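You operate a simulated robot arm through the tools that you are given. There is no shell and no other tool. Be economical: measure what you need, move in short steps, check, and stop when the job is done.

You run a simulated robot arm. Do the job below in one go: nothing can be reset, and whatever is moved stays where it is left.

JOB
Measure tubes 419 and 416: IN BAND to the green rack, else to the yellow rack.

It is judged by the outcome, as a careful person would: the job done as asked, and still so three seconds after it is handed in. It fails if anything else is knocked over, pushed out of place, dropped, spilled or broken.

ROBOT AND FRAMES
A 7-joint arm with a two-finger parallel gripper on a trunk, on a base that drives. Base frame: it is fixed to the floor where the robot stands at the start and does not move with it; the origin is under the middle of the robot, x ahead of it, y to its left, z up; the surface under the hand at the start is at about z = 850. Units: mm, degrees, N and s.
Its first joint turns from -166.0 to 166.0 degrees. Places, roughly: hole 1 of the green tube rack [800, -400, 900]; hole 1 of the yellow tube rack [800, -500, 900]; hole 2 of the green tube rack [800, -400, 900]; hole 2 of the yellow tube rack [800, -600, 900]; meter on key [700, 0, 900]; meter read key [700, 0, 900]; meter screen [700, 0, 900]; meter zero key [700, 0, 900]; well of the meter [800, 0, 900]. Payload 3.43 kg.
The tool frame sits at the grasp point between the pads (the TCP): z along the fingers, y along the line on which they close. The tips reach 30 mm beyond it. The gripper opens to 94 mm. The fingers are 28 mm wide and 10 mm thick; the gripper's body (50 by 96 mm) begins 55 mm behind the TCP.
Orientation is told as [roll, pitch, yaw] about the base's x, y, z axes, in that order, counted from this pose: with the fingers straight down and closing along the base's y, the tool's x points along the base's -x, its y along +y and its z along -z.

CONTROLS
- The arm moves only by the tool arm_command. Its arguments are lists of equal length, an entry for each row: "travel": the shift along the tool's x, y, z in mm, a list of three; "turn": the turn, a rotation vector about the tool's x, y, z in degrees, a list of three; "claw": the finger opening in mm, from 0 to 94. In form: {"travel": [[tx, ty, tz], ...], "turn": [[wx, wy, wz], ...], "claw": [claw, ...]}. A call has 1 to 12 rows; each row shifts and turns the commanded pose from where the row before left it, along the tool's axes as they then stand. A row lasts 0.2 s, in which the tool goes at most 50 mm and 8.6 degrees; a call with a longer step from one row to the next is refused whole, and so is a gripper value outside its range. Where a pose cannot be reached the arm comes as near as it can. A force on the tool above 40 N (or 10 N above the force at the start of the call, whichever is more), or a blocked arm, ends the call early, and 0.2 s more pass. Each finger travels about 45 mm/s and halts on what it meets, pressing with about 21 N; the grip force reading is that of the motor and also rises with nothing between the fingers. The clock runs only during rows and for 0.2 s after the last one: add rows that do not move to give the fingers time. It gives the time, the measured TCP pose, the force on the tool (base axes), the opening and the grip force at its end, in the units of the frame above (readings bear some noise), with the torque about the TCP (base axes, N m) and any sound that the robot's microphone picked up.
- Cameras (640 x 400 px; columns grow to the right, rows downward): "scene" is now at [492.3, 153.3, 1247.2]; the picture's right is [-0.66, -0.75, 0.00], its down [-0.29, 0.26, -0.92] and it looks along [0.69, -0.60, -0.39] (base axes); focal length 214 px, centre (320, 200). "wrist" rides on the gripper at [76, 14, -102] in the tool frame; the picture's right is [-0.18, 0.98, 0.00], its down [-0.75, -0.14, -0.64] and it looks along [-0.63, -0.12, 0.77] (tool axes); focal length 243 px, centre (320, 200). There is no depth. A picture from a camera that has moved, and an enlarged one, comes with that camera's place and axes in the base frame and with its lens.
- get_image(camera): a new picture of that camera. No time passes.
- slide_trunk(by): slides the trunk up (or, below 0, down) by that many mm; the arm and the scene camera ride with it, the base frame stays. It gives what a move gives, with no picture.
- steer(legs): drives the robot by 1 to 6 legs, each [ahead, left, turn to the left] in mm, mm and degrees, along the robot's own axes; the way and the turn of a leg run together, so that a leg with both is an arc; at most 1500 mm and 180 degrees a leg. The arm and the cameras ride along, it lands a little off, and it stops where it bumps. It gives what a move gives.
- aim_head(pan, tilt): turns the head with the scene camera to pan (to the left, within 103 degrees either way) and tilt (down, from -29 to 69), counted from straight ahead of the robot. It gives what a move gives.
- close_up(camera, box): a new picture of the part [left, top, right, bottom] of that camera's present view, enlarged. No time passes.
- close_job(): hands the job in; it is judged then, once.

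Go step by step. Nothing tells you exact positions but the pictures and the camera data: compare them with the known pose of the tool, close in by small moves and look again before you grip or let go. The budget is 120 turns and 98 pictures, counting those below and the enlarged ones. Unless the task says otherwise, let go and move clear before handing in, and close with one line.

The tools are called after "Request:" as name(argument=value, ...) on one line, values as JSON. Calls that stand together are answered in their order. arm_command: Moves the arm, as the interface text tells. Its arguments: {"type":"object","properties":{"travel":{"type":"array"},"turn":{"type":"array"},"claw":{"type":"array"}},"required":["travel","turn","claw"]} The other tools are called the same way: slide_trunk (by) slides the trunk up or down; steer (legs) drives the base; aim_head (pan, tilt) turns the head that bears the scene camera; get_image (camera) takes a picture; close_up (camera, box) takes an enlarged picture of a part of a camera's view; close_job () hands the job in.

At the start:

```text
time_s: 0.0
tool_pos: [688.6, -101.0, 1236.8]
tool_rot: [0.1, 0.0, 0.0]
contact_force: [0.0, -0.7, 0.0]
torque: [-0.01, 0.0, 0.03]
opening: 93.9
gripper_force: 0.0
trunk travel left (down, up): [-325.0, 165.0]
robot x, y, heading: [-0.2, 1.7, -0.2]
head pan, tilt: [-41.1, 22.9]
```

scene: 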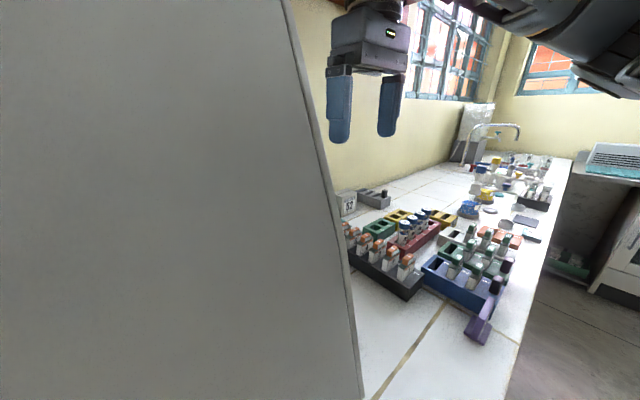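
wrist: 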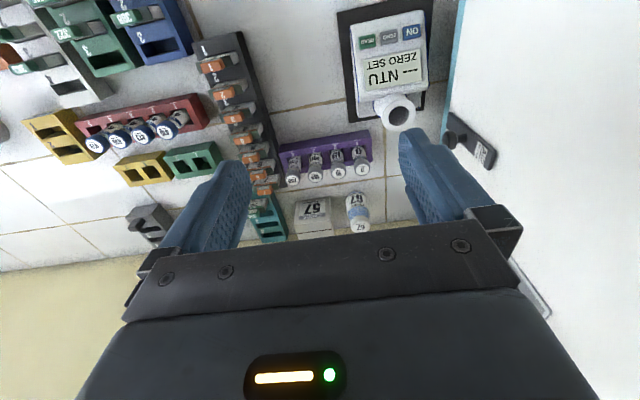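

The wrist view shows a turbidity meter with its keys, a purple rack and a red rack of tubes, and small green and yellow racks. I'll enlarge it to read the labels.

Request:
close_up(camera="wrist", box=[260, 0, 520, 240])

Request:
close_up(camera="wrist", box=[0, 60, 260, 240])

```text
1.67 times, centred on (390, 120) of wrist
camera zoom: at [613.0, -86.4, 1340.2], right [0.18, 0.98, 0.0], down [0.75, -0.14, 0.64], along [0.63, -0.12, -0.77], focal length 404 px, centre (203, 333)
```

zoom: 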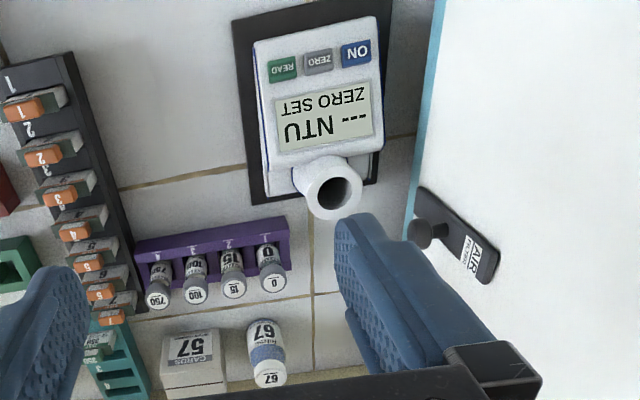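

```text
2.22 times, centred on (130, 150) of wrist
camera zoom: at [613.0, -86.4, 1340.2], right [0.18, 0.98, 0.0], down [0.75, -0.14, 0.64], along [0.63, -0.12, -0.77], focal length 539 px, centre (742, 311)
```

zoom: 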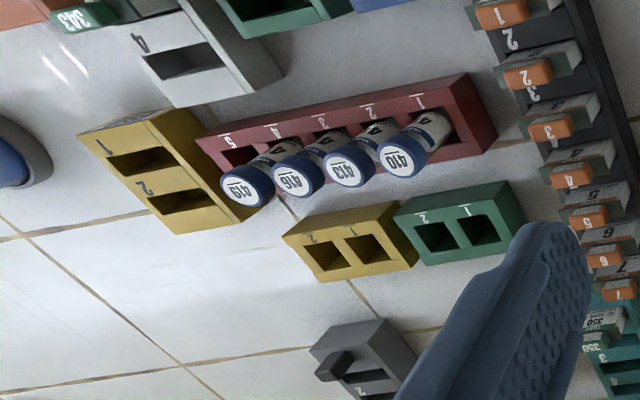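

The small yellow rack beside the green one matches the given places, at about (840, -510/-560), with green near (838, -411). I take 416 and 419 to be in the red rack near (742, -480/-525). Next I check the floor to the right before driving, and read the meter.

Request:
close_up(camera="wrist", box=[330, 0, 510, 180])

Request:
aim_head(pan=-80, tilt=35)

Request:
get_image(camera="scene")

```text
2.22 times, centred on (420, 90) of wrist
camera zoom: at [613.0, -86.4, 1340.2], right [0.18, 0.98, 0.0], down [0.75, -0.14, 0.64], along [0.63, -0.12, -0.77], focal length 539 px, centre (98, 444)
```

zoom: 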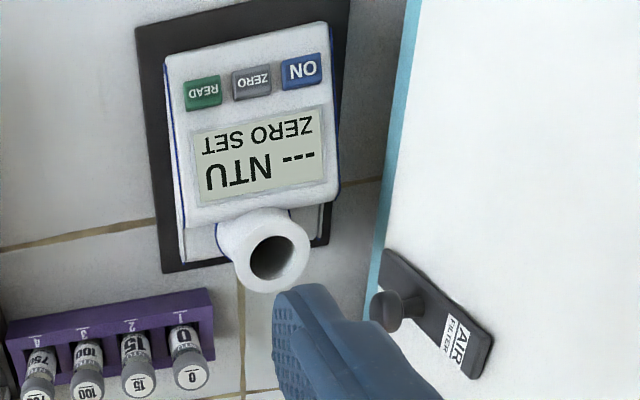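

```text
time_s: 1.1
tool_pos: [688.8, -100.3, 1236.4]
tool_rot: [0.0, 0.1, 0.0]
contact_force: [0.3, -0.2, 1.0]
torque: [-0.04, 0.0, -0.04]
opening: 93.9
gripper_force: 0.2
trunk travel left (down, up): [-325.0, 165.0]
robot x, y, heading: [0.5, -3.3, 0.1]
head pan, tilt: [-80.0, 35.0]
```

```text
92 pictures are left
camera scene: at [437.8, 127.4, 1228.1], right [-0.98, -0.17, 0.0], down [-0.1, 0.56, -0.82], along [0.14, -0.81, -0.57], focal length 214 px, centre (320, 200)
```

scene: 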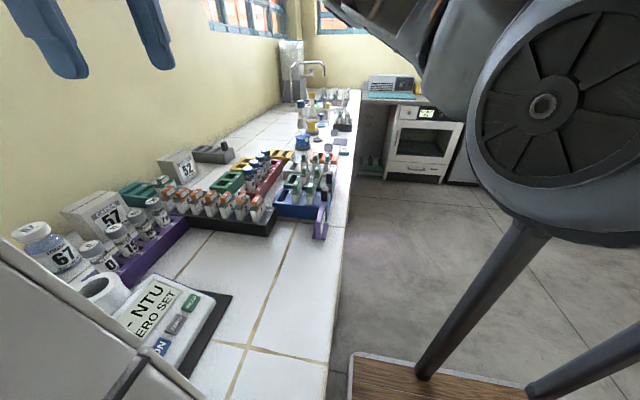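

There is something wooden with dark legs at the robot's right, and I can't tell yet whether it belongs to the robot. I'll look further down and round before driving.

Request:
aim_head(pan=-103, tilt=60)

Request:
get_image(camera="scene")

Request:
aim_head(pan=-45, tilt=65)

Request:
get_image(camera="scene")

```text
time_s: 1.9
tool_pos: [687.3, -101.4, 1237.1]
tool_rot: [0.1, 0.1, 0.0]
contact_force: [0.0, -1.2, 0.0]
torque: [0.01, -0.02, 0.02]
opening: 94.0
gripper_force: 0.0
trunk travel left (down, up): [-325.0, 165.0]
robot x, y, heading: [3.5, -1.0, 0.1]
head pan, tilt: [-103.0, 60.0]
```

```text
91 pictures are left
camera scene: at [407.4, 149.2, 1193.9], right [-0.97, 0.22, 0.0], down [0.19, 0.84, -0.5], along [-0.11, -0.49, -0.87], focal length 214 px, centre (320, 200)
```

scene: 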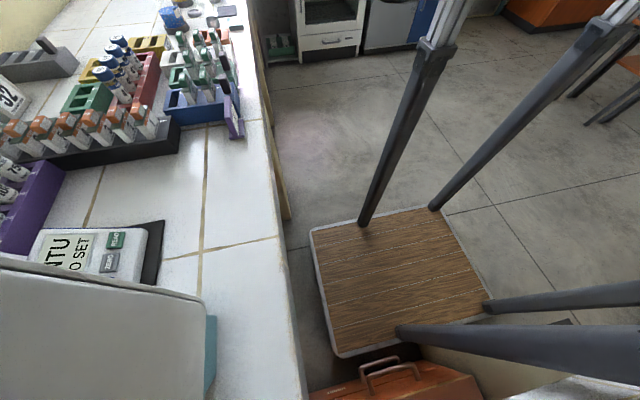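

```text
time_s: 3.2
tool_pos: [688.2, -100.2, 1237.8]
tool_rot: [-0.1, -0.1, 0.0]
contact_force: [-0.9, -0.2, 0.2]
torque: [-0.01, -0.01, 0.01]
opening: 94.0
gripper_force: 0.1
trunk travel left (down, up): [-325.0, 165.0]
robot x, y, heading: [1.0, 1.7, 0.1]
head pan, tilt: [-45.0, 65.0]
```

```text
90 pictures are left
camera scene: at [465.3, 171.2, 1188.3], right [-0.71, -0.71, 0.0], down [-0.64, 0.64, -0.42], along [0.3, -0.3, -0.91], focal length 214 px, centre (320, 200)
```

scene: 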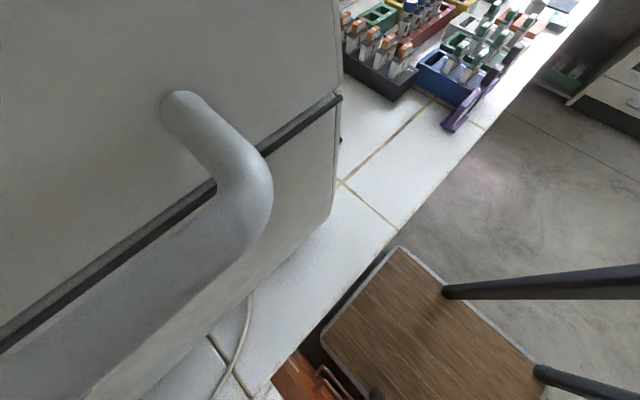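

The four posts rise from the wooden platform to the robot, so it is the robot's own base, and the floor to the right is clear. I'll drive 265 mm to the right so that everything is in reach.

Request:
steer(legs=[[0, -265, 0]])

Request:
aim_head(pan=-10, tilt=40)

Request:
get_image(camera="scene")

Request:
get_image(camera="wrist")

```text
time_s: 5.1
tool_pos: [688.1, -369.7, 1237.9]
tool_rot: [0.0, 0.0, -0.1]
contact_force: [-0.1, 0.3, -0.2]
torque: [0.02, -0.03, -0.01]
opening: 93.8
gripper_force: 0.0
trunk travel left (down, up): [-325.0, 165.0]
robot x, y, heading: [0.9, -266.2, -0.2]
head pan, tilt: [-45.0, 65.0]
```

```text
time_s: 6.1
tool_pos: [687.4, -369.5, 1237.5]
tool_rot: [0.0, -0.1, -0.1]
contact_force: [-0.4, -0.1, 0.6]
torque: [-0.01, 0.01, -0.01]
opening: 93.8
gripper_force: 0.0
trunk travel left (down, up): [-325.0, 165.0]
robot x, y, heading: [-1.7, -266.1, -0.2]
head pan, tilt: [-10.0, 40.0]
```

```text
89 pictures are left
camera scene: at [506.2, -68.4, 1220.5], right [-0.18, -0.98, 0.0], down [-0.63, 0.11, -0.77], along [0.75, -0.13, -0.64], focal length 214 px, centre (320, 200)
```

scene: 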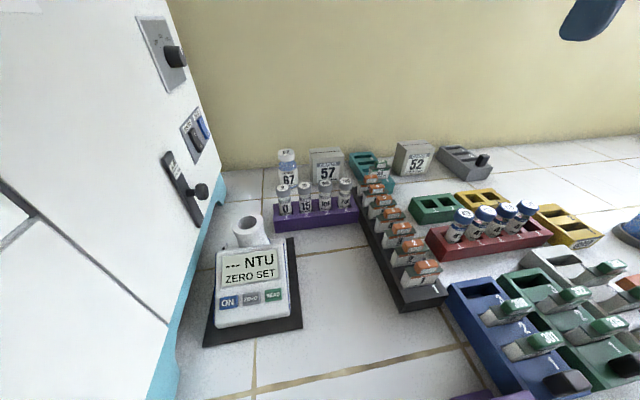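

```text
88 pictures are left
camera wrist: at [612.8, -354.1, 1340.3], right [0.19, 0.98, 0.0], down [0.75, -0.14, 0.64], along [0.63, -0.12, -0.77], focal length 243 px, centre (320, 200)
```

wrist: 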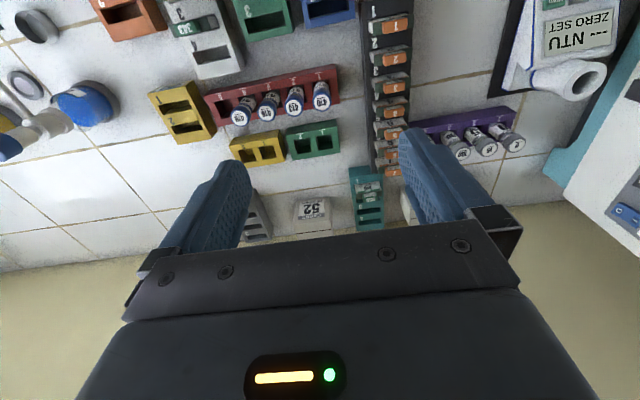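

Now the head sees the whole bench. I'll enlarge the parts that matter.

Request:
close_up(camera="scene", box=[200, 140, 370, 340])

Request:
close_up(camera="scene", box=[400, 170, 620, 270])

Request:
close_up(camera="wrist", box=[140, 50, 360, 180])

```text
2.00 times, centred on (285, 240) of scene
camera zoom: at [506.2, -68.4, 1220.5], right [-0.18, -0.98, 0.0], down [-0.63, 0.11, -0.77], along [0.75, -0.13, -0.64], focal length 429 px, centre (390, 120)
```

zoom: 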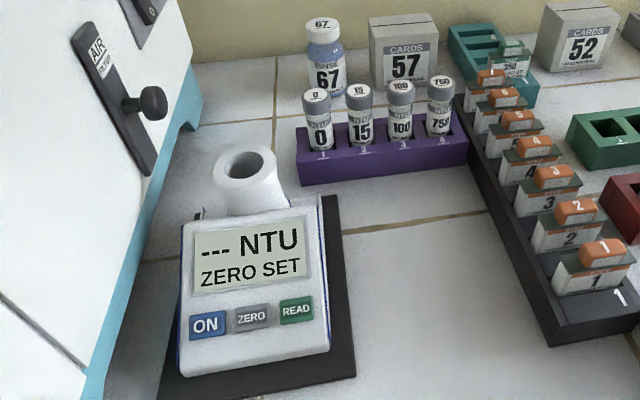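

```text
2.91 times, centred on (510, 220) of scene
camera zoom: at [506.2, -68.4, 1220.5], right [-0.18, -0.98, 0.0], down [-0.63, 0.11, -0.77], along [0.75, -0.13, -0.64], focal length 624 px, centre (-233, 142)
```

zoom: 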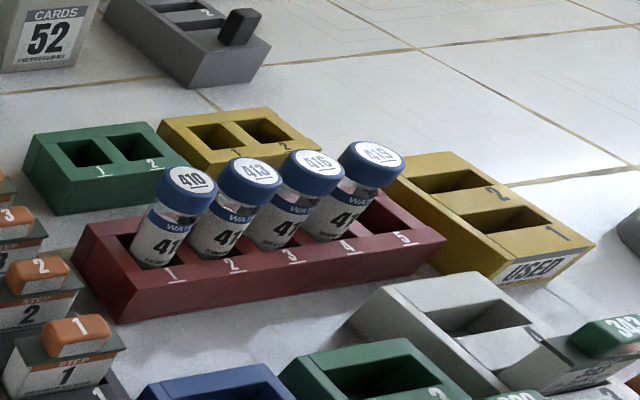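

```text
2.91 times, centred on (250, 115) of wrist
camera zoom: at [612.8, -354.1, 1340.3], right [0.19, 0.98, 0.0], down [0.75, -0.14, 0.64], along [0.63, -0.12, -0.77], focal length 706 px, centre (524, 447)
```

zoom: 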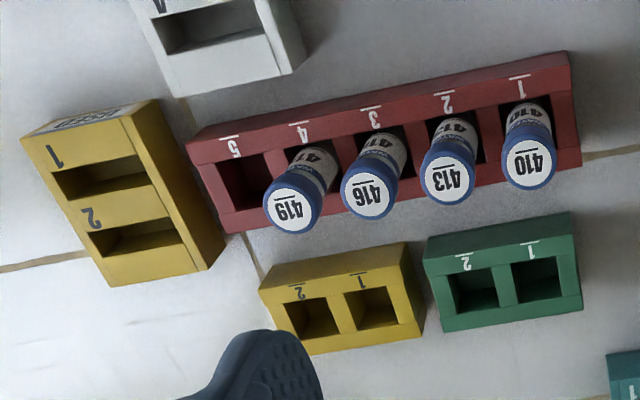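

I have these estimates:
- **Tubes:** 419 cap top is at about (731, -505, 958) and 416 at about (735, -464, 958).
- **Meter well:** the rim centre is at about (777, 7, 960).
- **Racks:** the rows run along y, so I want the fingers closing along x.

I'll turn the wrist 90° while it is up high.

Request:
arm_command(travel=[[0, 0, 0], [0, 0, 0], [0, 0, 0], [0, 0, 0], [0, 0, 0], [0, 0, 0], [0, 0, 0], [0, 0, 0], [0, 0, 0], [0, 0, 0], [0, 0, 0], [0, 0, 0]], turn=[[0, 0, -8.2], [0, 0, -8.2], [0, 0, -8.2], [0, 0, -8.2], [0, 0, -8.2], [0, 0, -8.2], [0, 0, -8.2], [0, 0, -8.2], [0, 0, -8.2], [0, 0, -8.2], [0, 0, -8], [0, 0, 0]], claw=[60, 60, 60, 60, 60, 60, 60, 60, 60, 60, 60, 60])

Request:
get_image(camera="wrist")

```text
time_s: 8.7
tool_pos: [686.7, -368.9, 1238.2]
tool_rot: [0.0, -0.1, 90.0]
contact_force: [0.7, 0.2, -0.1]
torque: [0.02, 0.0, 0.0]
opening: 60.2
gripper_force: 0.0
trunk travel left (down, up): [-325.0, 165.0]
robot x, y, heading: [-0.4, -264.4, 0.2]
head pan, tilt: [-10.0, 40.0]
```

```text
84 pictures are left
camera wrist: at [674.7, -444.8, 1340.3], right [-0.98, 0.18, 0.0], down [0.14, 0.75, 0.64], along [0.12, 0.63, -0.77], focal length 243 px, centre (320, 200)
```

wrist: 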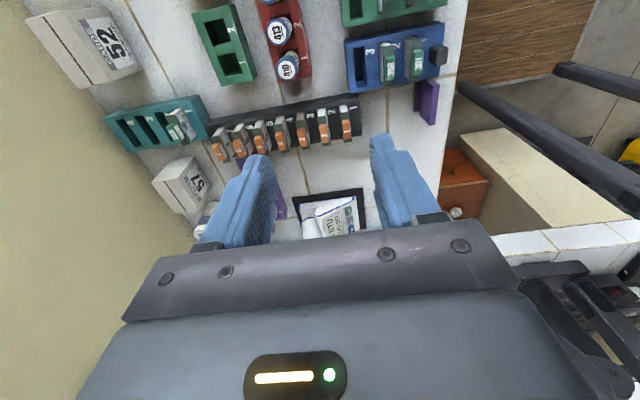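

The fingers now close along x, with tool x pointing to base -y. I'll move above 419 to a height of about z = 1060 and look.

Request:
arm_command(travel=[[27, -9, 0], [27, -9, 0], [27, -9, 36], [27, -9, 36], [28, -8, 36], [0, 0, 35], [0, 0, 35], [0, 0, 0]], turn=[[0, 0, 0], [0, 0, 0], [0, 0, 0], [0, 0, 0], [0, 0, 0], [0, 0, 0], [0, 0, 0], [0, 0, 0]], claw=[60, 60, 60, 60, 60, 60, 60, 60])

Request:
get_image(camera="wrist")

Request:
close_up(camera="scene", box=[420, 100, 620, 270])

```text
time_s: 10.5
tool_pos: [732.1, -503.7, 1056.9]
tool_rot: [0.0, -0.1, 89.9]
contact_force: [0.6, 1.7, 0.0]
torque: [0.04, -0.02, 0.01]
opening: 59.8
gripper_force: 0.1
trunk travel left (down, up): [-325.0, 165.0]
robot x, y, heading: [-0.1, -263.7, -0.3]
head pan, tilt: [-10.0, 40.0]
```

```text
83 pictures are left
camera wrist: at [718.3, -580.3, 1161.3], right [-0.98, 0.19, 0.0], down [0.14, 0.75, 0.64], along [0.12, 0.63, -0.77], focal length 243 px, centre (320, 200)
```

wrist: 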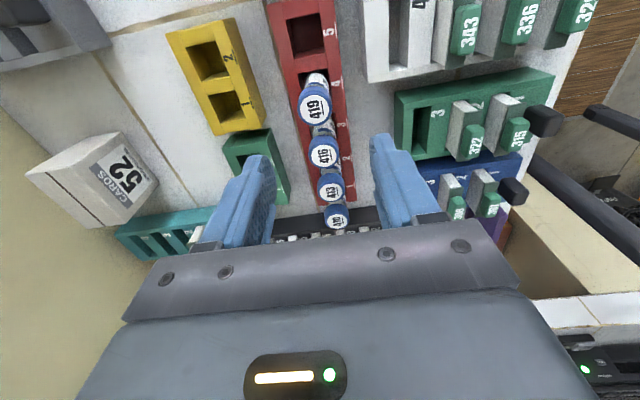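

```text
2.35 times, centred on (520, 185) of scene
camera zoom: at [506.2, -68.4, 1220.6], right [-0.17, -0.98, 0.0], down [-0.63, 0.11, -0.77], along [0.75, -0.13, -0.64], focal length 505 px, centre (-151, 235)
```

zoom: 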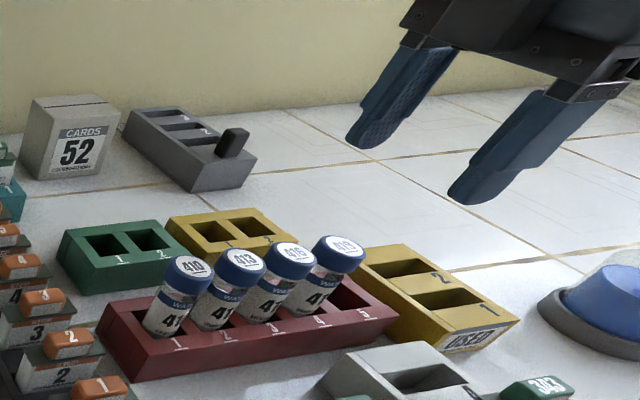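

Combining the two wrist views, the cap tops are at z ≈ 943 and 419 is at about (736.5, -509.5). I'll go down to just above the cap and check.

Request:
arm_command(travel=[[5.8, -4.4, 22], [0, 0, 22], [0, 0, 21], [0, 0, 0]], turn=[[0, 0, 0], [0, 0, 0], [0, 0, 0], [0, 0, 0]], claw=[60, 60, 60, 60])

Request:
get_image(camera="wrist")

Request:
close_up(camera="scene", box=[420, 100, 620, 270])

```text
time_s: 11.5
tool_pos: [736.3, -510.7, 994.1]
tool_rot: [0.0, 0.0, 89.9]
contact_force: [0.2, -0.3, 0.5]
torque: [0.0, -0.01, -0.02]
opening: 60.1
gripper_force: 0.1
trunk travel left (down, up): [-325.0, 165.0]
robot x, y, heading: [0.0, -266.7, -0.2]
head pan, tilt: [-10.0, 40.0]
```

```text
81 pictures are left
camera wrist: at [722.7, -586.4, 1096.7], right [-0.98, 0.19, 0.0], down [0.14, 0.75, 0.64], along [0.12, 0.63, -0.77], focal length 243 px, centre (320, 200)
```

wrist: 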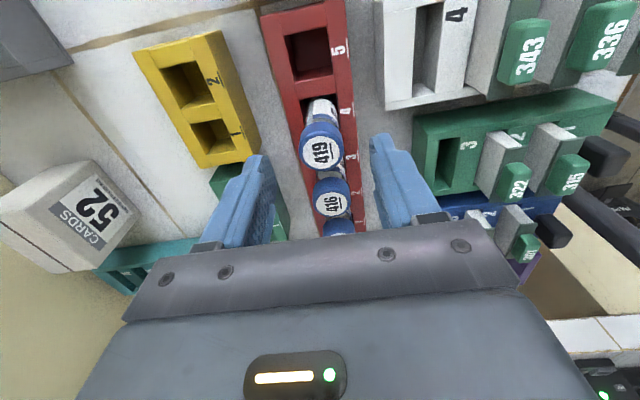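

```text
2.35 times, centred on (520, 185) of scene
camera zoom: at [506.2, -68.3, 1220.6], right [-0.17, -0.98, 0.0], down [-0.63, 0.11, -0.77], along [0.75, -0.13, -0.64], focal length 505 px, centre (-151, 235)
```

zoom: 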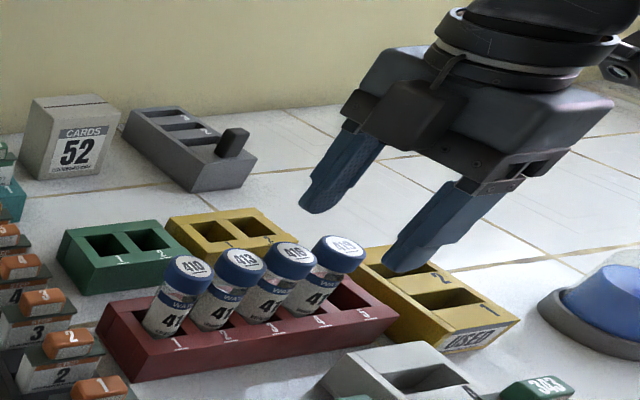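

The cap top is at about z = 953 and lies under the tool centre to within a couple of mm. I'll go down to z ≈ 956 so that about 27 mm of finger overlaps the cap, then close gently.

Request:
arm_command(travel=[[-1, 0, 19], [0, 0, 19], [0, 0, 0], [0, 0, 0], [0, 0, 0], [0, 0, 0], [0, 0, 0], [0, 0, 0]], turn=[[0, 0, 0], [0, 0, 0], [0, 0, 0], [0, 0, 0], [0, 0, 0], [0, 0, 0], [0, 0, 0], [0, 0, 0]], claw=[60, 60, 50, 40, 30, 20, 20, 20])

Request:
get_image(camera="wrist")

Request:
close_up(camera="scene", box=[420, 100, 620, 270])

```text
time_s: 13.3
tool_pos: [736.3, -510.2, 956.4]
tool_rot: [-0.1, 0.0, 89.9]
contact_force: [0.2, -0.8, -0.3]
torque: [0.01, -0.02, 0.01]
opening: 28.9
gripper_force: 21.0
trunk travel left (down, up): [-325.0, 165.0]
robot x, y, heading: [-1.4, -270.4, 0.1]
head pan, tilt: [-10.0, 40.0]
```

```text
79 pictures are left
camera wrist: at [722.6, -585.4, 1058.7], right [-0.98, 0.19, 0.0], down [0.14, 0.75, 0.64], along [0.12, 0.63, -0.77], focal length 243 px, centre (320, 200)
```

wrist: 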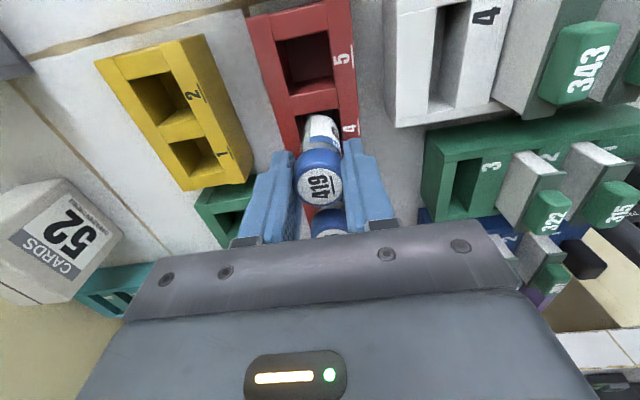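

```text
2.35 times, centred on (520, 185) of scene
camera zoom: at [506.2, -68.3, 1220.6], right [-0.17, -0.98, 0.0], down [-0.63, 0.11, -0.77], along [0.75, -0.13, -0.64], focal length 505 px, centre (-151, 235)
```

zoom: 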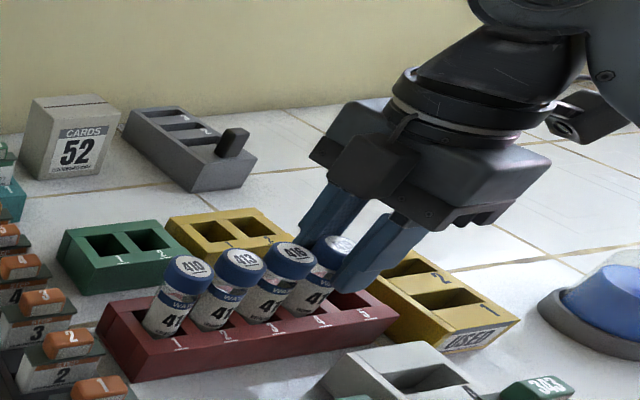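

The cap of 419 is gripped at 28.9 mm and centred between the pads. I'll lift straight up and look at the tube's length.

Request:
arm_command(travel=[[0, 0, -10], [0, 0, -20], [0, 0, -25], [0, 0, -30], [0, 0, -30], [0, 0, -25], [0, 0, 0]], turn=[[0, 0, 0], [0, 0, 0], [0, 0, 0], [0, 0, 0], [0, 0, 0], [0, 0, 0], [0, 0, 0]], claw=[20, 20, 20, 20, 20, 20, 20])

Request:
close_up(camera="scene", box=[420, 70, 620, 270])

```text
time_s: 14.9
tool_pos: [734.8, -509.1, 1096.9]
tool_rot: [0.0, 0.0, 89.9]
contact_force: [-0.7, -0.6, -0.2]
torque: [0.0, 0.01, -0.01]
opening: 29.0
gripper_force: 21.0
trunk travel left (down, up): [-325.0, 165.0]
robot x, y, heading: [-0.1, -266.3, 0.0]
head pan, tilt: [-10.0, 40.0]
```

```text
2.00 times, centred on (520, 170) of scene
camera zoom: at [506.2, -68.3, 1220.5], right [-0.17, -0.98, 0.0], down [-0.63, 0.11, -0.77], along [0.75, -0.13, -0.64], focal length 429 px, centre (-80, 260)
```

zoom: 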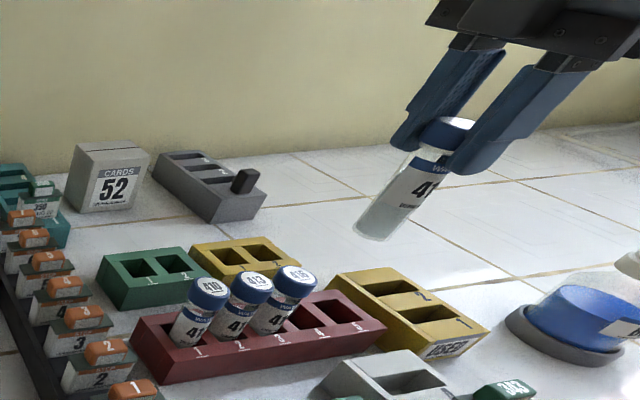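

The tube hangs vertically, and its bottom is about 99 mm below the TCP. I'll carry it at this height towards the well, which is clear of everything, and stop about 40 mm short.

Request:
arm_command(travel=[[-30, -4, 0], [-46, -4, 0], [-46, -4, 0], [-46, -4, 0], [-46, -4, 0], [-46, -4, 0], [-46, -4, 0], [-46, -4, 0], [-46, -4, 0], [-46, -4, 0], [-28, -2, 0], [0, 0, 0]], turn=[[0, 0, 0], [0, 0, 0], [0, 0, 0], [0, 0, 0], [0, 0, 0], [0, 0, 0], [0, 0, 0], [0, 0, 0], [0, 0, 0], [0, 0, 0], [0, 0, 0], [0, 0, 0]], claw=[20, 20, 20, 20, 20, 20, 20, 20, 20, 20, 20, 20])

Request:
get_image(camera="wrist")

Request:
get_image(camera="scene")

```text
time_s: 17.5
tool_pos: [779.1, -36.9, 1095.2]
tool_rot: [-0.1, -0.1, 89.9]
contact_force: [0.0, -0.3, -0.8]
torque: [0.01, 0.0, -0.03]
opening: 28.8
gripper_force: 21.0
trunk travel left (down, up): [-325.0, 165.0]
robot x, y, heading: [0.7, -265.2, 0.3]
head pan, tilt: [-10.0, 40.0]
```

```text
76 pictures are left
camera wrist: at [765.9, -113.6, 1199.3], right [-0.98, 0.19, 0.0], down [0.14, 0.75, 0.64], along [0.12, 0.63, -0.77], focal length 243 px, centre (320, 200)
```

wrist: 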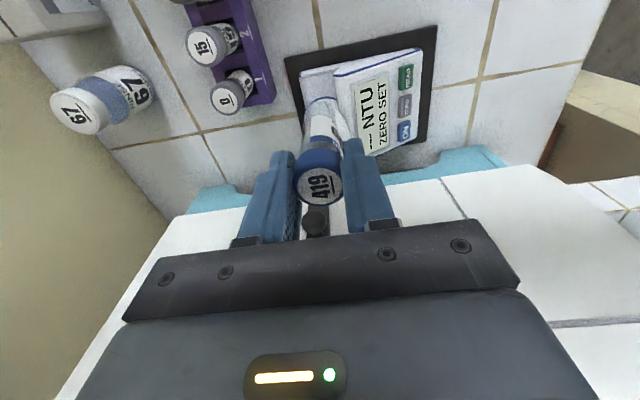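

```text
75 pictures are left
camera scene: at [506.2, -68.1, 1220.5], right [-0.17, -0.98, 0.0], down [-0.63, 0.11, -0.77], along [0.75, -0.13, -0.64], focal length 214 px, centre (320, 200)
```

scene: 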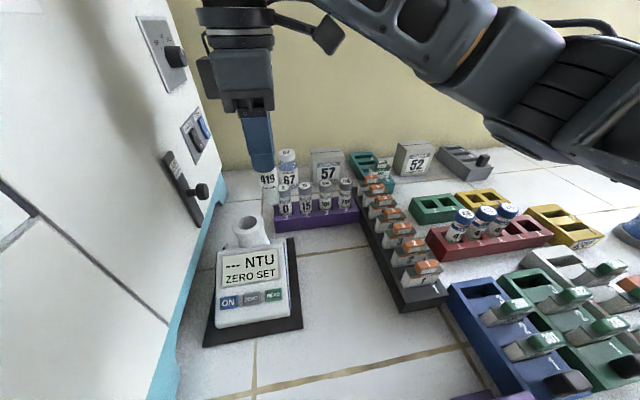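

The well rim centre works out at about (779, 8, 957) from both views. I'll move over it with the tube bottom about 10 mm above the rim and check.

Request:
arm_command(travel=[[-15, 0, 0], [-15, 0, 0], [-15, 0, 8], [0, 0, 10], [0, 0, 8], [0, 0, 0]], turn=[[0, 0, 0], [0, 0, 0], [0, 0, 0], [0, 0, 0], [0, 0, 0], [0, 0, 0]], claw=[20, 20, 20, 20, 20, 20])

Request:
close_up(camera="scene", box=[200, 140, 300, 260])

Request:
close_up(camera="wrist", box=[220, 80, 420, 240])

```text
time_s: 18.9
tool_pos: [777.2, 8.0, 1069.5]
tool_rot: [0.0, 0.0, 89.9]
contact_force: [0.5, 0.2, 0.2]
torque: [-0.04, -0.02, -0.02]
opening: 29.2
gripper_force: 20.5
trunk travel left (down, up): [-325.0, 165.0]
robot x, y, heading: [-1.8, -269.0, -0.0]
head pan, tilt: [-10.0, 40.0]
```

```text
3.33 times, centred on (250, 200) of scene
camera zoom: at [506.2, -68.2, 1220.5], right [-0.17, -0.98, 0.0], down [-0.63, 0.11, -0.77], along [0.75, -0.13, -0.64], focal length 715 px, centre (553, 200)
```

zoom: 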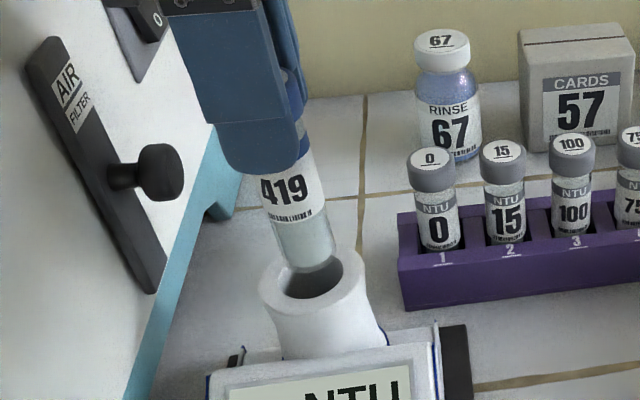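

```text
2.50 times, centred on (320, 160) of wrist
camera zoom: at [765.6, -68.3, 1173.0], right [-0.98, 0.19, 0.0], down [0.14, 0.75, 0.64], along [0.12, 0.63, -0.77], focal length 606 px, centre (320, 300)
```

zoom: 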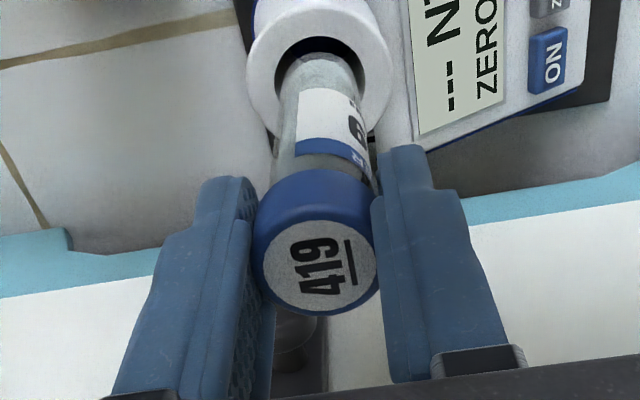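

The tube is lined up with the well opening to within about 1 mm in both views. I'll lower it in small steps and watch the force.

Request:
arm_command(travel=[[0, 0, 6], [0, 0, 6], [0, 0, 6], [0, 0, 6], [0, 0, 6], [0, 0, 0]], turn=[[0, 0, 0], [0, 0, 0], [0, 0, 0], [0, 0, 0], [0, 0, 0], [0, 0, 0]], claw=[20, 20, 20, 20, 20, 20])

Request:
close_up(camera="scene", box=[200, 140, 300, 260])

```text
time_s: 20.3
tool_pos: [778.9, 6.8, 1040.5]
tool_rot: [0.0, 0.0, 89.9]
contact_force: [0.4, -0.8, -0.3]
torque: [0.0, -0.04, -0.01]
opening: 29.1
gripper_force: 21.1
trunk travel left (down, up): [-325.0, 165.0]
robot x, y, heading: [-0.6, -268.6, -0.2]
head pan, tilt: [-10.0, 40.0]
```

```text
3.33 times, centred on (250, 200) of scene
camera zoom: at [506.2, -68.2, 1220.5], right [-0.17, -0.98, 0.0], down [-0.63, 0.11, -0.77], along [0.75, -0.13, -0.64], focal length 715 px, centre (553, 200)
```

zoom: 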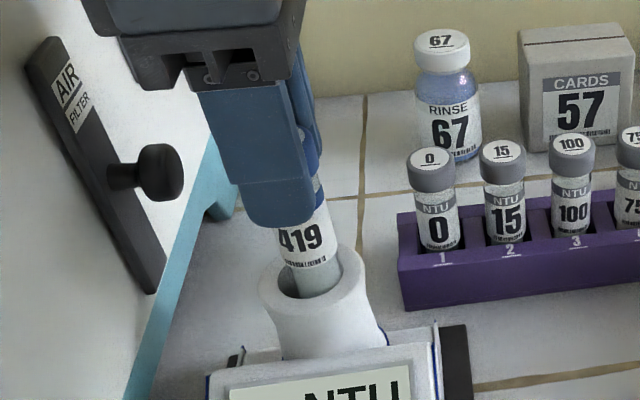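

The tube is entering the well freely. I'll keep going down.

Request:
arm_command(travel=[[0, 0, 5], [0, 0, 5], [0, 0, 5], [0, 0, 5], [0, 0, 4], [0, 0, 4], [0, 0, 4], [0, 0, 0]], turn=[[0, 0, 0], [0, 0, 0], [0, 0, 0], [0, 0, 0], [0, 0, 0], [0, 0, 0], [0, 0, 0], [0, 0, 0]], claw=[20, 20, 20, 20, 20, 20, 20, 20])

Request:
close_up(camera="scene", box=[200, 140, 300, 260])

```text
time_s: 22.1
tool_pos: [777.4, 7.3, 1008.3]
tool_rot: [0.0, 0.0, 90.0]
contact_force: [-0.1, -0.6, -0.3]
torque: [0.01, 0.0, 0.02]
opening: 29.0
gripper_force: 20.2
trunk travel left (down, up): [-325.0, 165.0]
robot x, y, heading: [5.5, -264.2, -0.4]
head pan, tilt: [-10.0, 40.0]
```

```text
3.33 times, centred on (250, 200) of scene
camera zoom: at [506.2, -68.2, 1220.5], right [-0.17, -0.98, 0.0], down [-0.63, 0.11, -0.77], along [0.75, -0.13, -0.64], focal length 715 px, centre (553, 200)
```

zoom: 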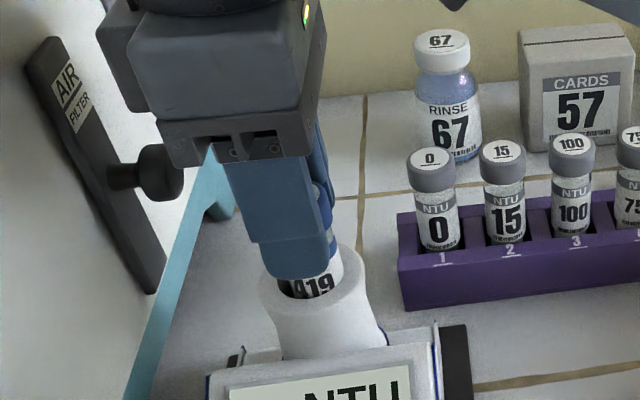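

There is no contact yet. The fingertips are about 21 mm above the rim, so I'll go down 16 mm more in fine steps.

Request:
arm_command(travel=[[0, 0, 3], [0, 0, 3], [0, 0, 3], [0, 0, 3], [0, 0, 2], [0, 0, 2], [0, 0, 0]], turn=[[0, 0, 0], [0, 0, 0], [0, 0, 0], [0, 0, 0], [0, 0, 0], [0, 0, 0], [0, 0, 0]], claw=[20, 20, 20, 20, 20, 20, 20])

Request:
close_up(camera="scene", box=[200, 140, 300, 260])

Request:
close_up(camera="wrist", box=[220, 80, 420, 240])

```text
time_s: 23.7
tool_pos: [778.8, 8.3, 993.0]
tool_rot: [0.1, 0.0, 89.8]
contact_force: [0.2, 0.4, -1.3]
torque: [0.07, -0.05, -0.03]
opening: 28.9
gripper_force: 20.8
trunk travel left (down, up): [-325.0, 165.0]
robot x, y, heading: [-1.2, -268.8, -0.1]
head pan, tilt: [-10.0, 40.0]
```

```text
3.33 times, centred on (250, 200) of scene
camera zoom: at [506.3, -68.2, 1220.5], right [-0.17, -0.98, 0.0], down [-0.63, 0.11, -0.77], along [0.75, -0.13, -0.64], focal length 715 px, centre (553, 200)
```

zoom: 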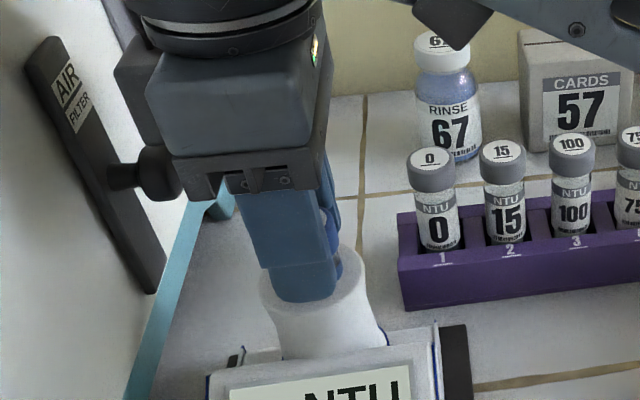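

```text
2.50 times, centred on (320, 160) of wrist
camera zoom: at [765.7, -68.5, 1095.1], right [-0.98, 0.19, 0.0], down [0.14, 0.75, 0.64], along [0.12, 0.63, -0.77], focal length 606 px, centre (320, 300)
```

zoom: 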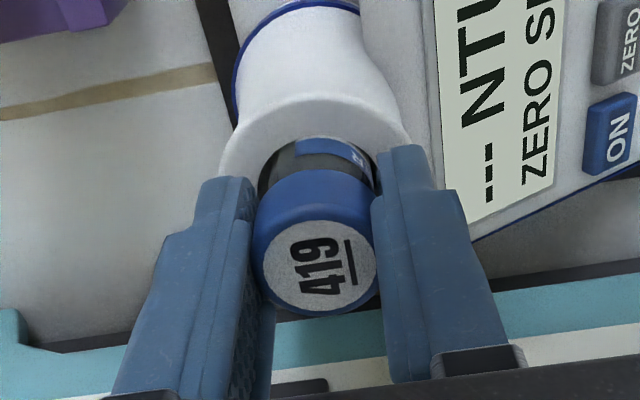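

The fingertips are about 6 mm above the rim and the tube is still not seated. I'll edge down 1 mm at a time.

Request:
arm_command(travel=[[0, 0, 1], [0, 0, 1], [0, 0, 1], [0, 0, 1], [0, 0, 0]], turn=[[0, 0, 0], [0, 0, 0], [0, 0, 0], [0, 0, 0], [0, 0, 0]], claw=[20, 20, 20, 20, 20])

Request:
close_up(camera="wrist", box=[220, 80, 420, 240])

```text
time_s: 24.9
tool_pos: [779.2, 6.4, 987.3]
tool_rot: [0.0, 0.0, 89.9]
contact_force: [-0.8, 0.7, -1.0]
torque: [0.11, -0.02, -0.02]
opening: 29.1
gripper_force: 21.3
trunk travel left (down, up): [-325.0, 165.0]
robot x, y, heading: [0.3, -269.9, -0.1]
head pan, tilt: [-10.0, 40.0]
```

```text
2.50 times, centred on (320, 160) of wrist
camera zoom: at [765.7, -68.9, 1091.1], right [-0.98, 0.19, 0.0], down [0.14, 0.75, 0.64], along [0.12, 0.63, -0.77], focal length 606 px, centre (320, 300)
```

zoom: 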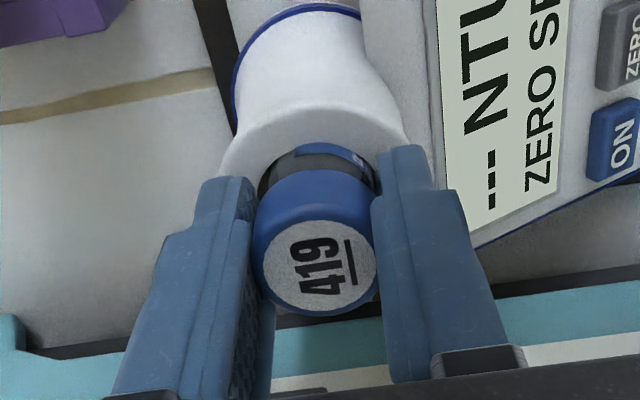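

Request:
arm_command(travel=[[0, 0, 1], [0, 0, 1], [0, 0, 1], [0, 0, 0]], turn=[[0, 0, 0], [0, 0, 0], [0, 0, 0], [0, 0, 0]], claw=[20, 20, 20, 20])

Request:
close_up(camera="wrist", box=[220, 80, 420, 240])

```text
time_s: 25.9
tool_pos: [779.8, 7.0, 986.8]
tool_rot: [-0.2, 0.0, 90.0]
contact_force: [0.0, 0.2, 13.9]
torque: [-0.04, -0.07, 0.03]
opening: 28.8
gripper_force: 21.2
trunk travel left (down, up): [-325.0, 165.0]
robot x, y, heading: [4.1, -270.2, -0.2]
head pan, tilt: [-10.0, 40.0]
```

```text
2.50 times, centred on (320, 160) of wrist
camera zoom: at [765.4, -68.7, 1089.3], right [-0.98, 0.19, 0.0], down [0.14, 0.75, 0.64], along [0.12, 0.63, -0.77], focal length 606 px, centre (320, 300)
```

zoom: 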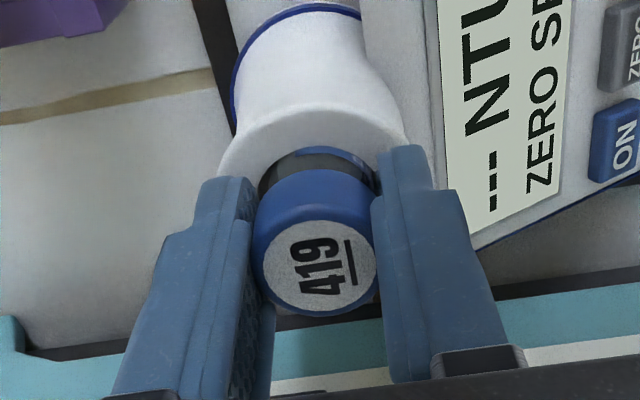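

Force has risen to 14 N, so the tube is seated or the tips are on the rim. I'll back up 1 mm, let go, rise clear and look.

Request:
arm_command(travel=[[0, 0, -1.5], [0, 0, 0], [0, 0, 0], [0, 0, 0], [0, 0, -15], [0, 0, -25], [0, 0, -30], [0, 0, -30], [0, 0, 0]], turn=[[0, 0, 0], [0, 0, 0], [0, 0, 0], [0, 0, 0], [0, 0, 0], [0, 0, 0], [0, 0, 0], [0, 0, 0], [0, 0, 0]], claw=[20, 34, 50, 50, 50, 50, 50, 50, 50])

Request:
close_up(camera="scene", box=[190, 140, 310, 340])

Request:
get_image(camera="wrist")

```text
time_s: 27.9
tool_pos: [779.3, 8.5, 1085.3]
tool_rot: [0.0, 0.1, 89.9]
contact_force: [-0.6, -0.1, 0.3]
torque: [0.03, 0.02, -0.02]
opening: 50.3
gripper_force: 0.0
trunk travel left (down, up): [-325.0, 165.0]
robot x, y, heading: [0.6, -266.5, -0.1]
head pan, tilt: [-10.0, 40.0]
```

```text
2.00 times, centred on (250, 240) of scene
camera zoom: at [506.3, -68.2, 1220.5], right [-0.17, -0.98, 0.0], down [-0.63, 0.11, -0.77], along [0.75, -0.13, -0.64], focal length 429 px, centre (460, 120)
```

zoom: 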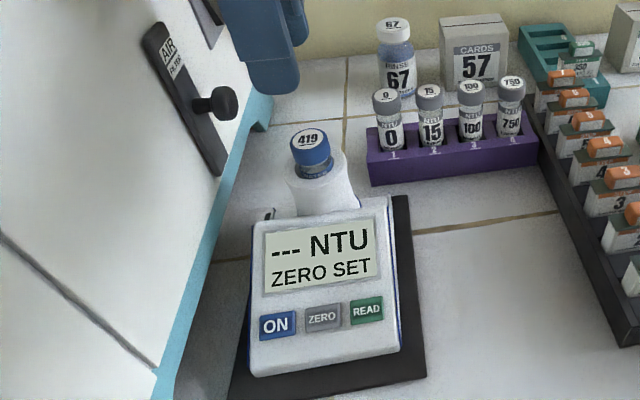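

```text
65 pictures are left
camera wrist: at [766.1, -68.1, 1188.6], right [-0.98, 0.19, 0.0], down [0.14, 0.75, 0.64], along [0.12, 0.63, -0.77], focal length 243 px, centre (320, 200)
```

wrist: 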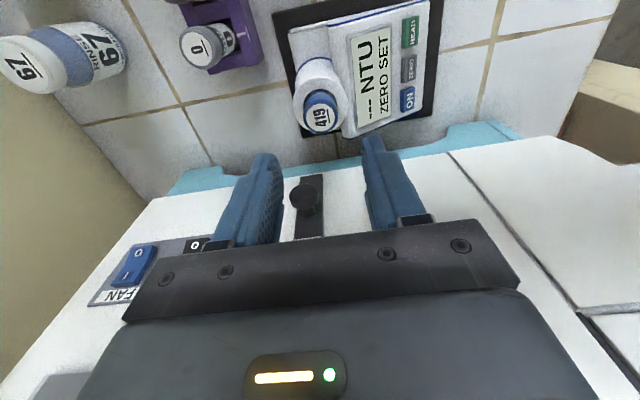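

Tube 419 is seated, with its cap above the rim. The READ key is at about (680.6, -22.7, 884). I'll close the fingers, move over it to 15 mm above, and look.

Request:
arm_command(travel=[[8, 25, 0], [8, 25, 0], [8, 25, 0], [8.5, 23.7, 0], [0, 0, 40], [0, 0, 40], [0, 0, 40], [0, 0, 33], [0, 0, 0]], turn=[[0, 0, 0], [0, 0, 0], [0, 0, 0], [0, 0, 0], [0, 0, 0], [0, 0, 0], [0, 0, 0], [0, 0, 0], [0, 0, 0]], claw=[50, 30, 15, 0, 0, 0, 0, 0, 0])

Request:
close_up(camera="scene", box=[190, 200, 310, 340])

Request:
close_up(camera="wrist", box=[220, 80, 420, 240])

```text
time_s: 29.9
tool_pos: [679.7, -25.0, 933.3]
tool_rot: [0.0, 0.0, 89.9]
contact_force: [0.2, 0.0, -0.7]
torque: [0.03, -0.03, 0.03]
opening: 0.0
gripper_force: 20.7
trunk travel left (down, up): [-325.0, 165.0]
robot x, y, heading: [-0.9, -267.9, 0.1]
head pan, tilt: [-10.0, 40.0]
```

```text
2.86 times, centred on (250, 270) of scene
camera zoom: at [506.2, -68.3, 1220.6], right [-0.17, -0.98, 0.0], down [-0.63, 0.11, -0.77], along [0.75, -0.13, -0.64], focal length 613 px, centre (520, 0)
```

zoom: 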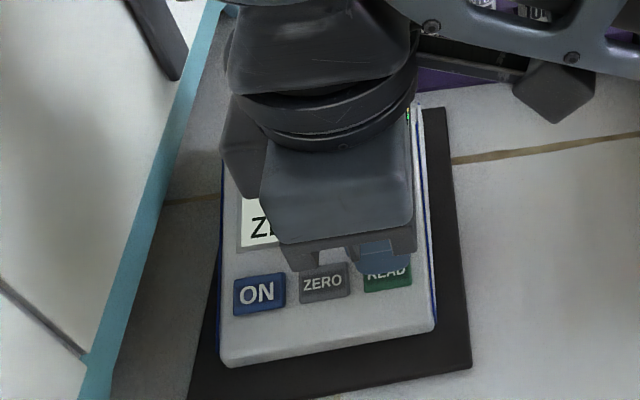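

```text
2.50 times, centred on (320, 160) of wrist
camera zoom: at [666.2, -100.9, 1036.8], right [-0.98, 0.19, 0.0], down [0.14, 0.75, 0.64], along [0.12, 0.63, -0.77], focal length 606 px, centre (320, 300)
```

zoom: 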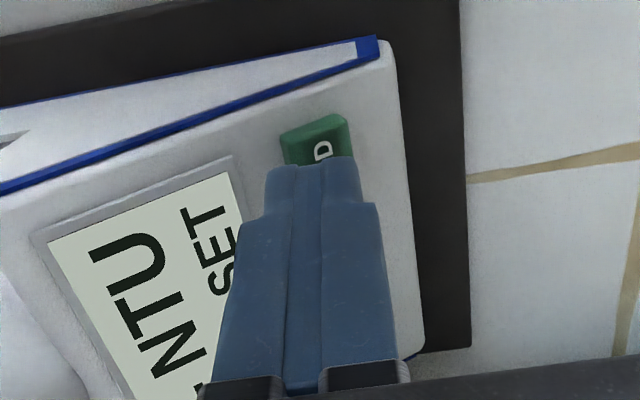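

The fingertips are over READ, with ZERO clear. I'll lower slowly to the key.

Request:
arm_command(travel=[[0, 0, 5], [0, 0, 5], [0, 0, 3], [0, 0, 2], [0, 0, 1], [0, 0, 1], [0, 0, 0]], turn=[[0, 0, 0], [0, 0, 0], [0, 0, 0], [0, 0, 0], [0, 0, 0], [0, 0, 0], [0, 0, 0]], claw=[0, 0, 0, 0, 0, 0, 0])

Request:
close_up(camera="wrist", box=[220, 80, 420, 240])

```text
time_s: 31.5
tool_pos: [680.2, -25.5, 918.5]
tool_rot: [-0.2, -0.1, 89.9]
contact_force: [3.3, 0.2, 34.1]
torque: [-0.03, -0.37, -0.03]
opening: 0.0
gripper_force: 21.4
trunk travel left (down, up): [-325.0, 165.0]
robot x, y, heading: [-1.0, -268.3, -0.2]
head pan, tilt: [-10.0, 40.0]
heard: click
```

```text
2.50 times, centred on (320, 160) of wrist
camera zoom: at [666.6, -101.5, 1021.3], right [-0.98, 0.19, 0.0], down [0.14, 0.75, 0.64], along [0.12, 0.63, -0.77], focal length 606 px, centre (320, 300)
```

zoom: 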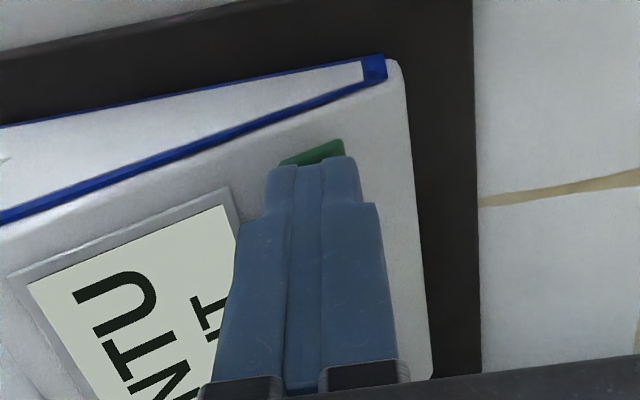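

I heard a click and the screen has changed. I'll rise and read it.

Request:
arm_command(travel=[[0, 0, -5], [0, 0, -25], [0, 0, -40], [0, 0, -40], [40, 0, -30], [40, 0, 0], [40, 0, 0], [0, 0, 0]], turn=[[0, 0, 0], [0, 0, 0], [0, 0, 0], [0, 0, 0], [0, 0, 0], [0, 0, 0], [0, 0, 0], [0, 0, 0]], claw=[0, 0, 0, 0, 0, 10, 30, 50])

Request:
close_up(camera="scene", box=[190, 190, 310, 340])

```text
time_s: 33.3
tool_pos: [680.4, -144.7, 1054.8]
tool_rot: [0.0, -0.2, 90.0]
contact_force: [-0.1, 0.3, 0.1]
torque: [0.02, 0.0, 0.0]
opening: 50.1
gripper_force: 0.1
trunk travel left (down, up): [-325.0, 165.0]
robot x, y, heading: [-0.2, -264.6, 0.1]
head pan, tilt: [-10.0, 40.0]
```

```text
2.67 times, centred on (250, 265) of scene
camera zoom: at [506.3, -68.3, 1220.5], right [-0.17, -0.98, 0.0], down [-0.63, 0.11, -0.77], along [0.75, -0.13, -0.64], focal length 572 px, centre (507, 27)
```

zoom: 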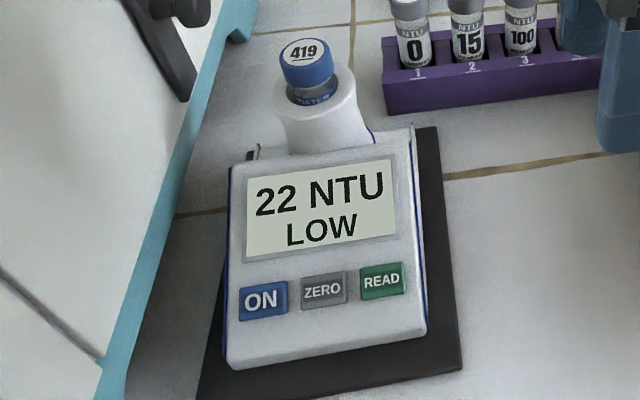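

419 reads 22 NTU, LOW, so it goes to the yellow rack. I'll go back over the well and re-grip its cap.

Request:
arm_command(travel=[[-38, -24.6, 0], [-38, -24.6, 0], [-38, -24.6, 0], [-38.7, -24.8, 0], [0, 0, 15], [0, 0, 15], [0, 0, 0]], turn=[[0, 0, 0], [0, 0, 0], [0, 0, 0], [0, 0, 0], [0, 0, 0], [0, 0, 0], [0, 0, 0]], claw=[56, 56, 56, 56, 56, 56, 56])

Request:
close_up(camera="wrist", box=[220, 80, 420, 240])

```text
time_s: 34.9
tool_pos: [778.1, 7.8, 1027.4]
tool_rot: [0.0, 0.0, 90.0]
contact_force: [-0.1, -0.6, -0.4]
torque: [0.0, 0.0, -0.01]
opening: 56.1
gripper_force: 0.1
trunk travel left (down, up): [-325.0, 165.0]
robot x, y, heading: [-0.1, -264.5, -0.0]
head pan, tilt: [-10.0, 40.0]
```

```text
2.50 times, centred on (320, 160) of wrist
camera zoom: at [765.9, -68.1, 1129.5], right [-0.98, 0.18, 0.0], down [0.14, 0.75, 0.64], along [0.12, 0.63, -0.77], focal length 606 px, centre (320, 300)
```

zoom: 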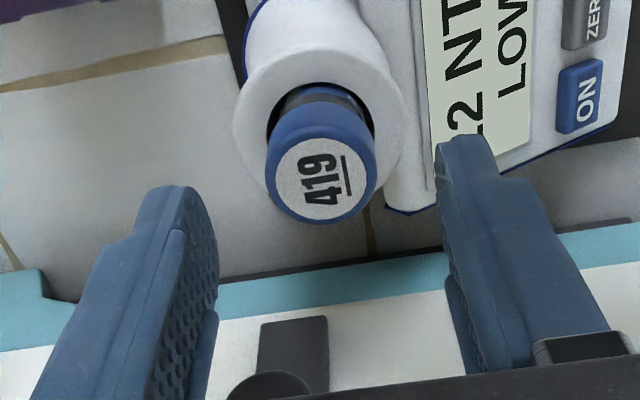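

Request:
arm_command(travel=[[-1, 0, 13], [0, 0, 13], [0, 0, 12], [0, 0, 0], [0, 0, 0], [0, 0, 0], [0, 0, 0], [0, 0, 0]], turn=[[0, 0, 0], [0, 0, 0], [0, 0, 0], [0, 0, 0], [0, 0, 0], [0, 0, 0], [0, 0, 0], [0, 0, 0]], claw=[56, 56, 56, 45, 35, 20, 20, 20])

Request:
close_up(camera="wrist", box=[220, 80, 420, 240])

```text
time_s: 36.7
tool_pos: [779.7, 8.3, 987.5]
tool_rot: [-0.1, 0.0, 89.8]
contact_force: [-0.2, -0.6, -0.2]
torque: [0.0, -0.01, -0.01]
opening: 28.9
gripper_force: 21.2
trunk travel left (down, up): [-325.0, 165.0]
robot x, y, heading: [4.7, -268.8, -0.0]
head pan, tilt: [-10.0, 40.0]
```

```text
2.50 times, centred on (320, 160) of wrist
camera zoom: at [766.0, -67.1, 1091.7], right [-0.98, 0.19, 0.0], down [0.14, 0.75, 0.64], along [0.12, 0.63, -0.77], focal length 606 px, centre (320, 300)
```

zoom: 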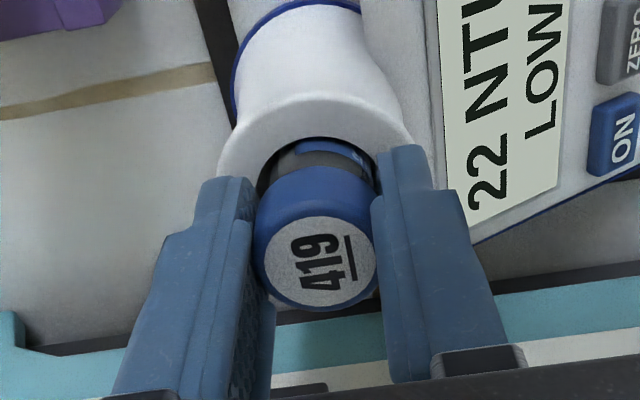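

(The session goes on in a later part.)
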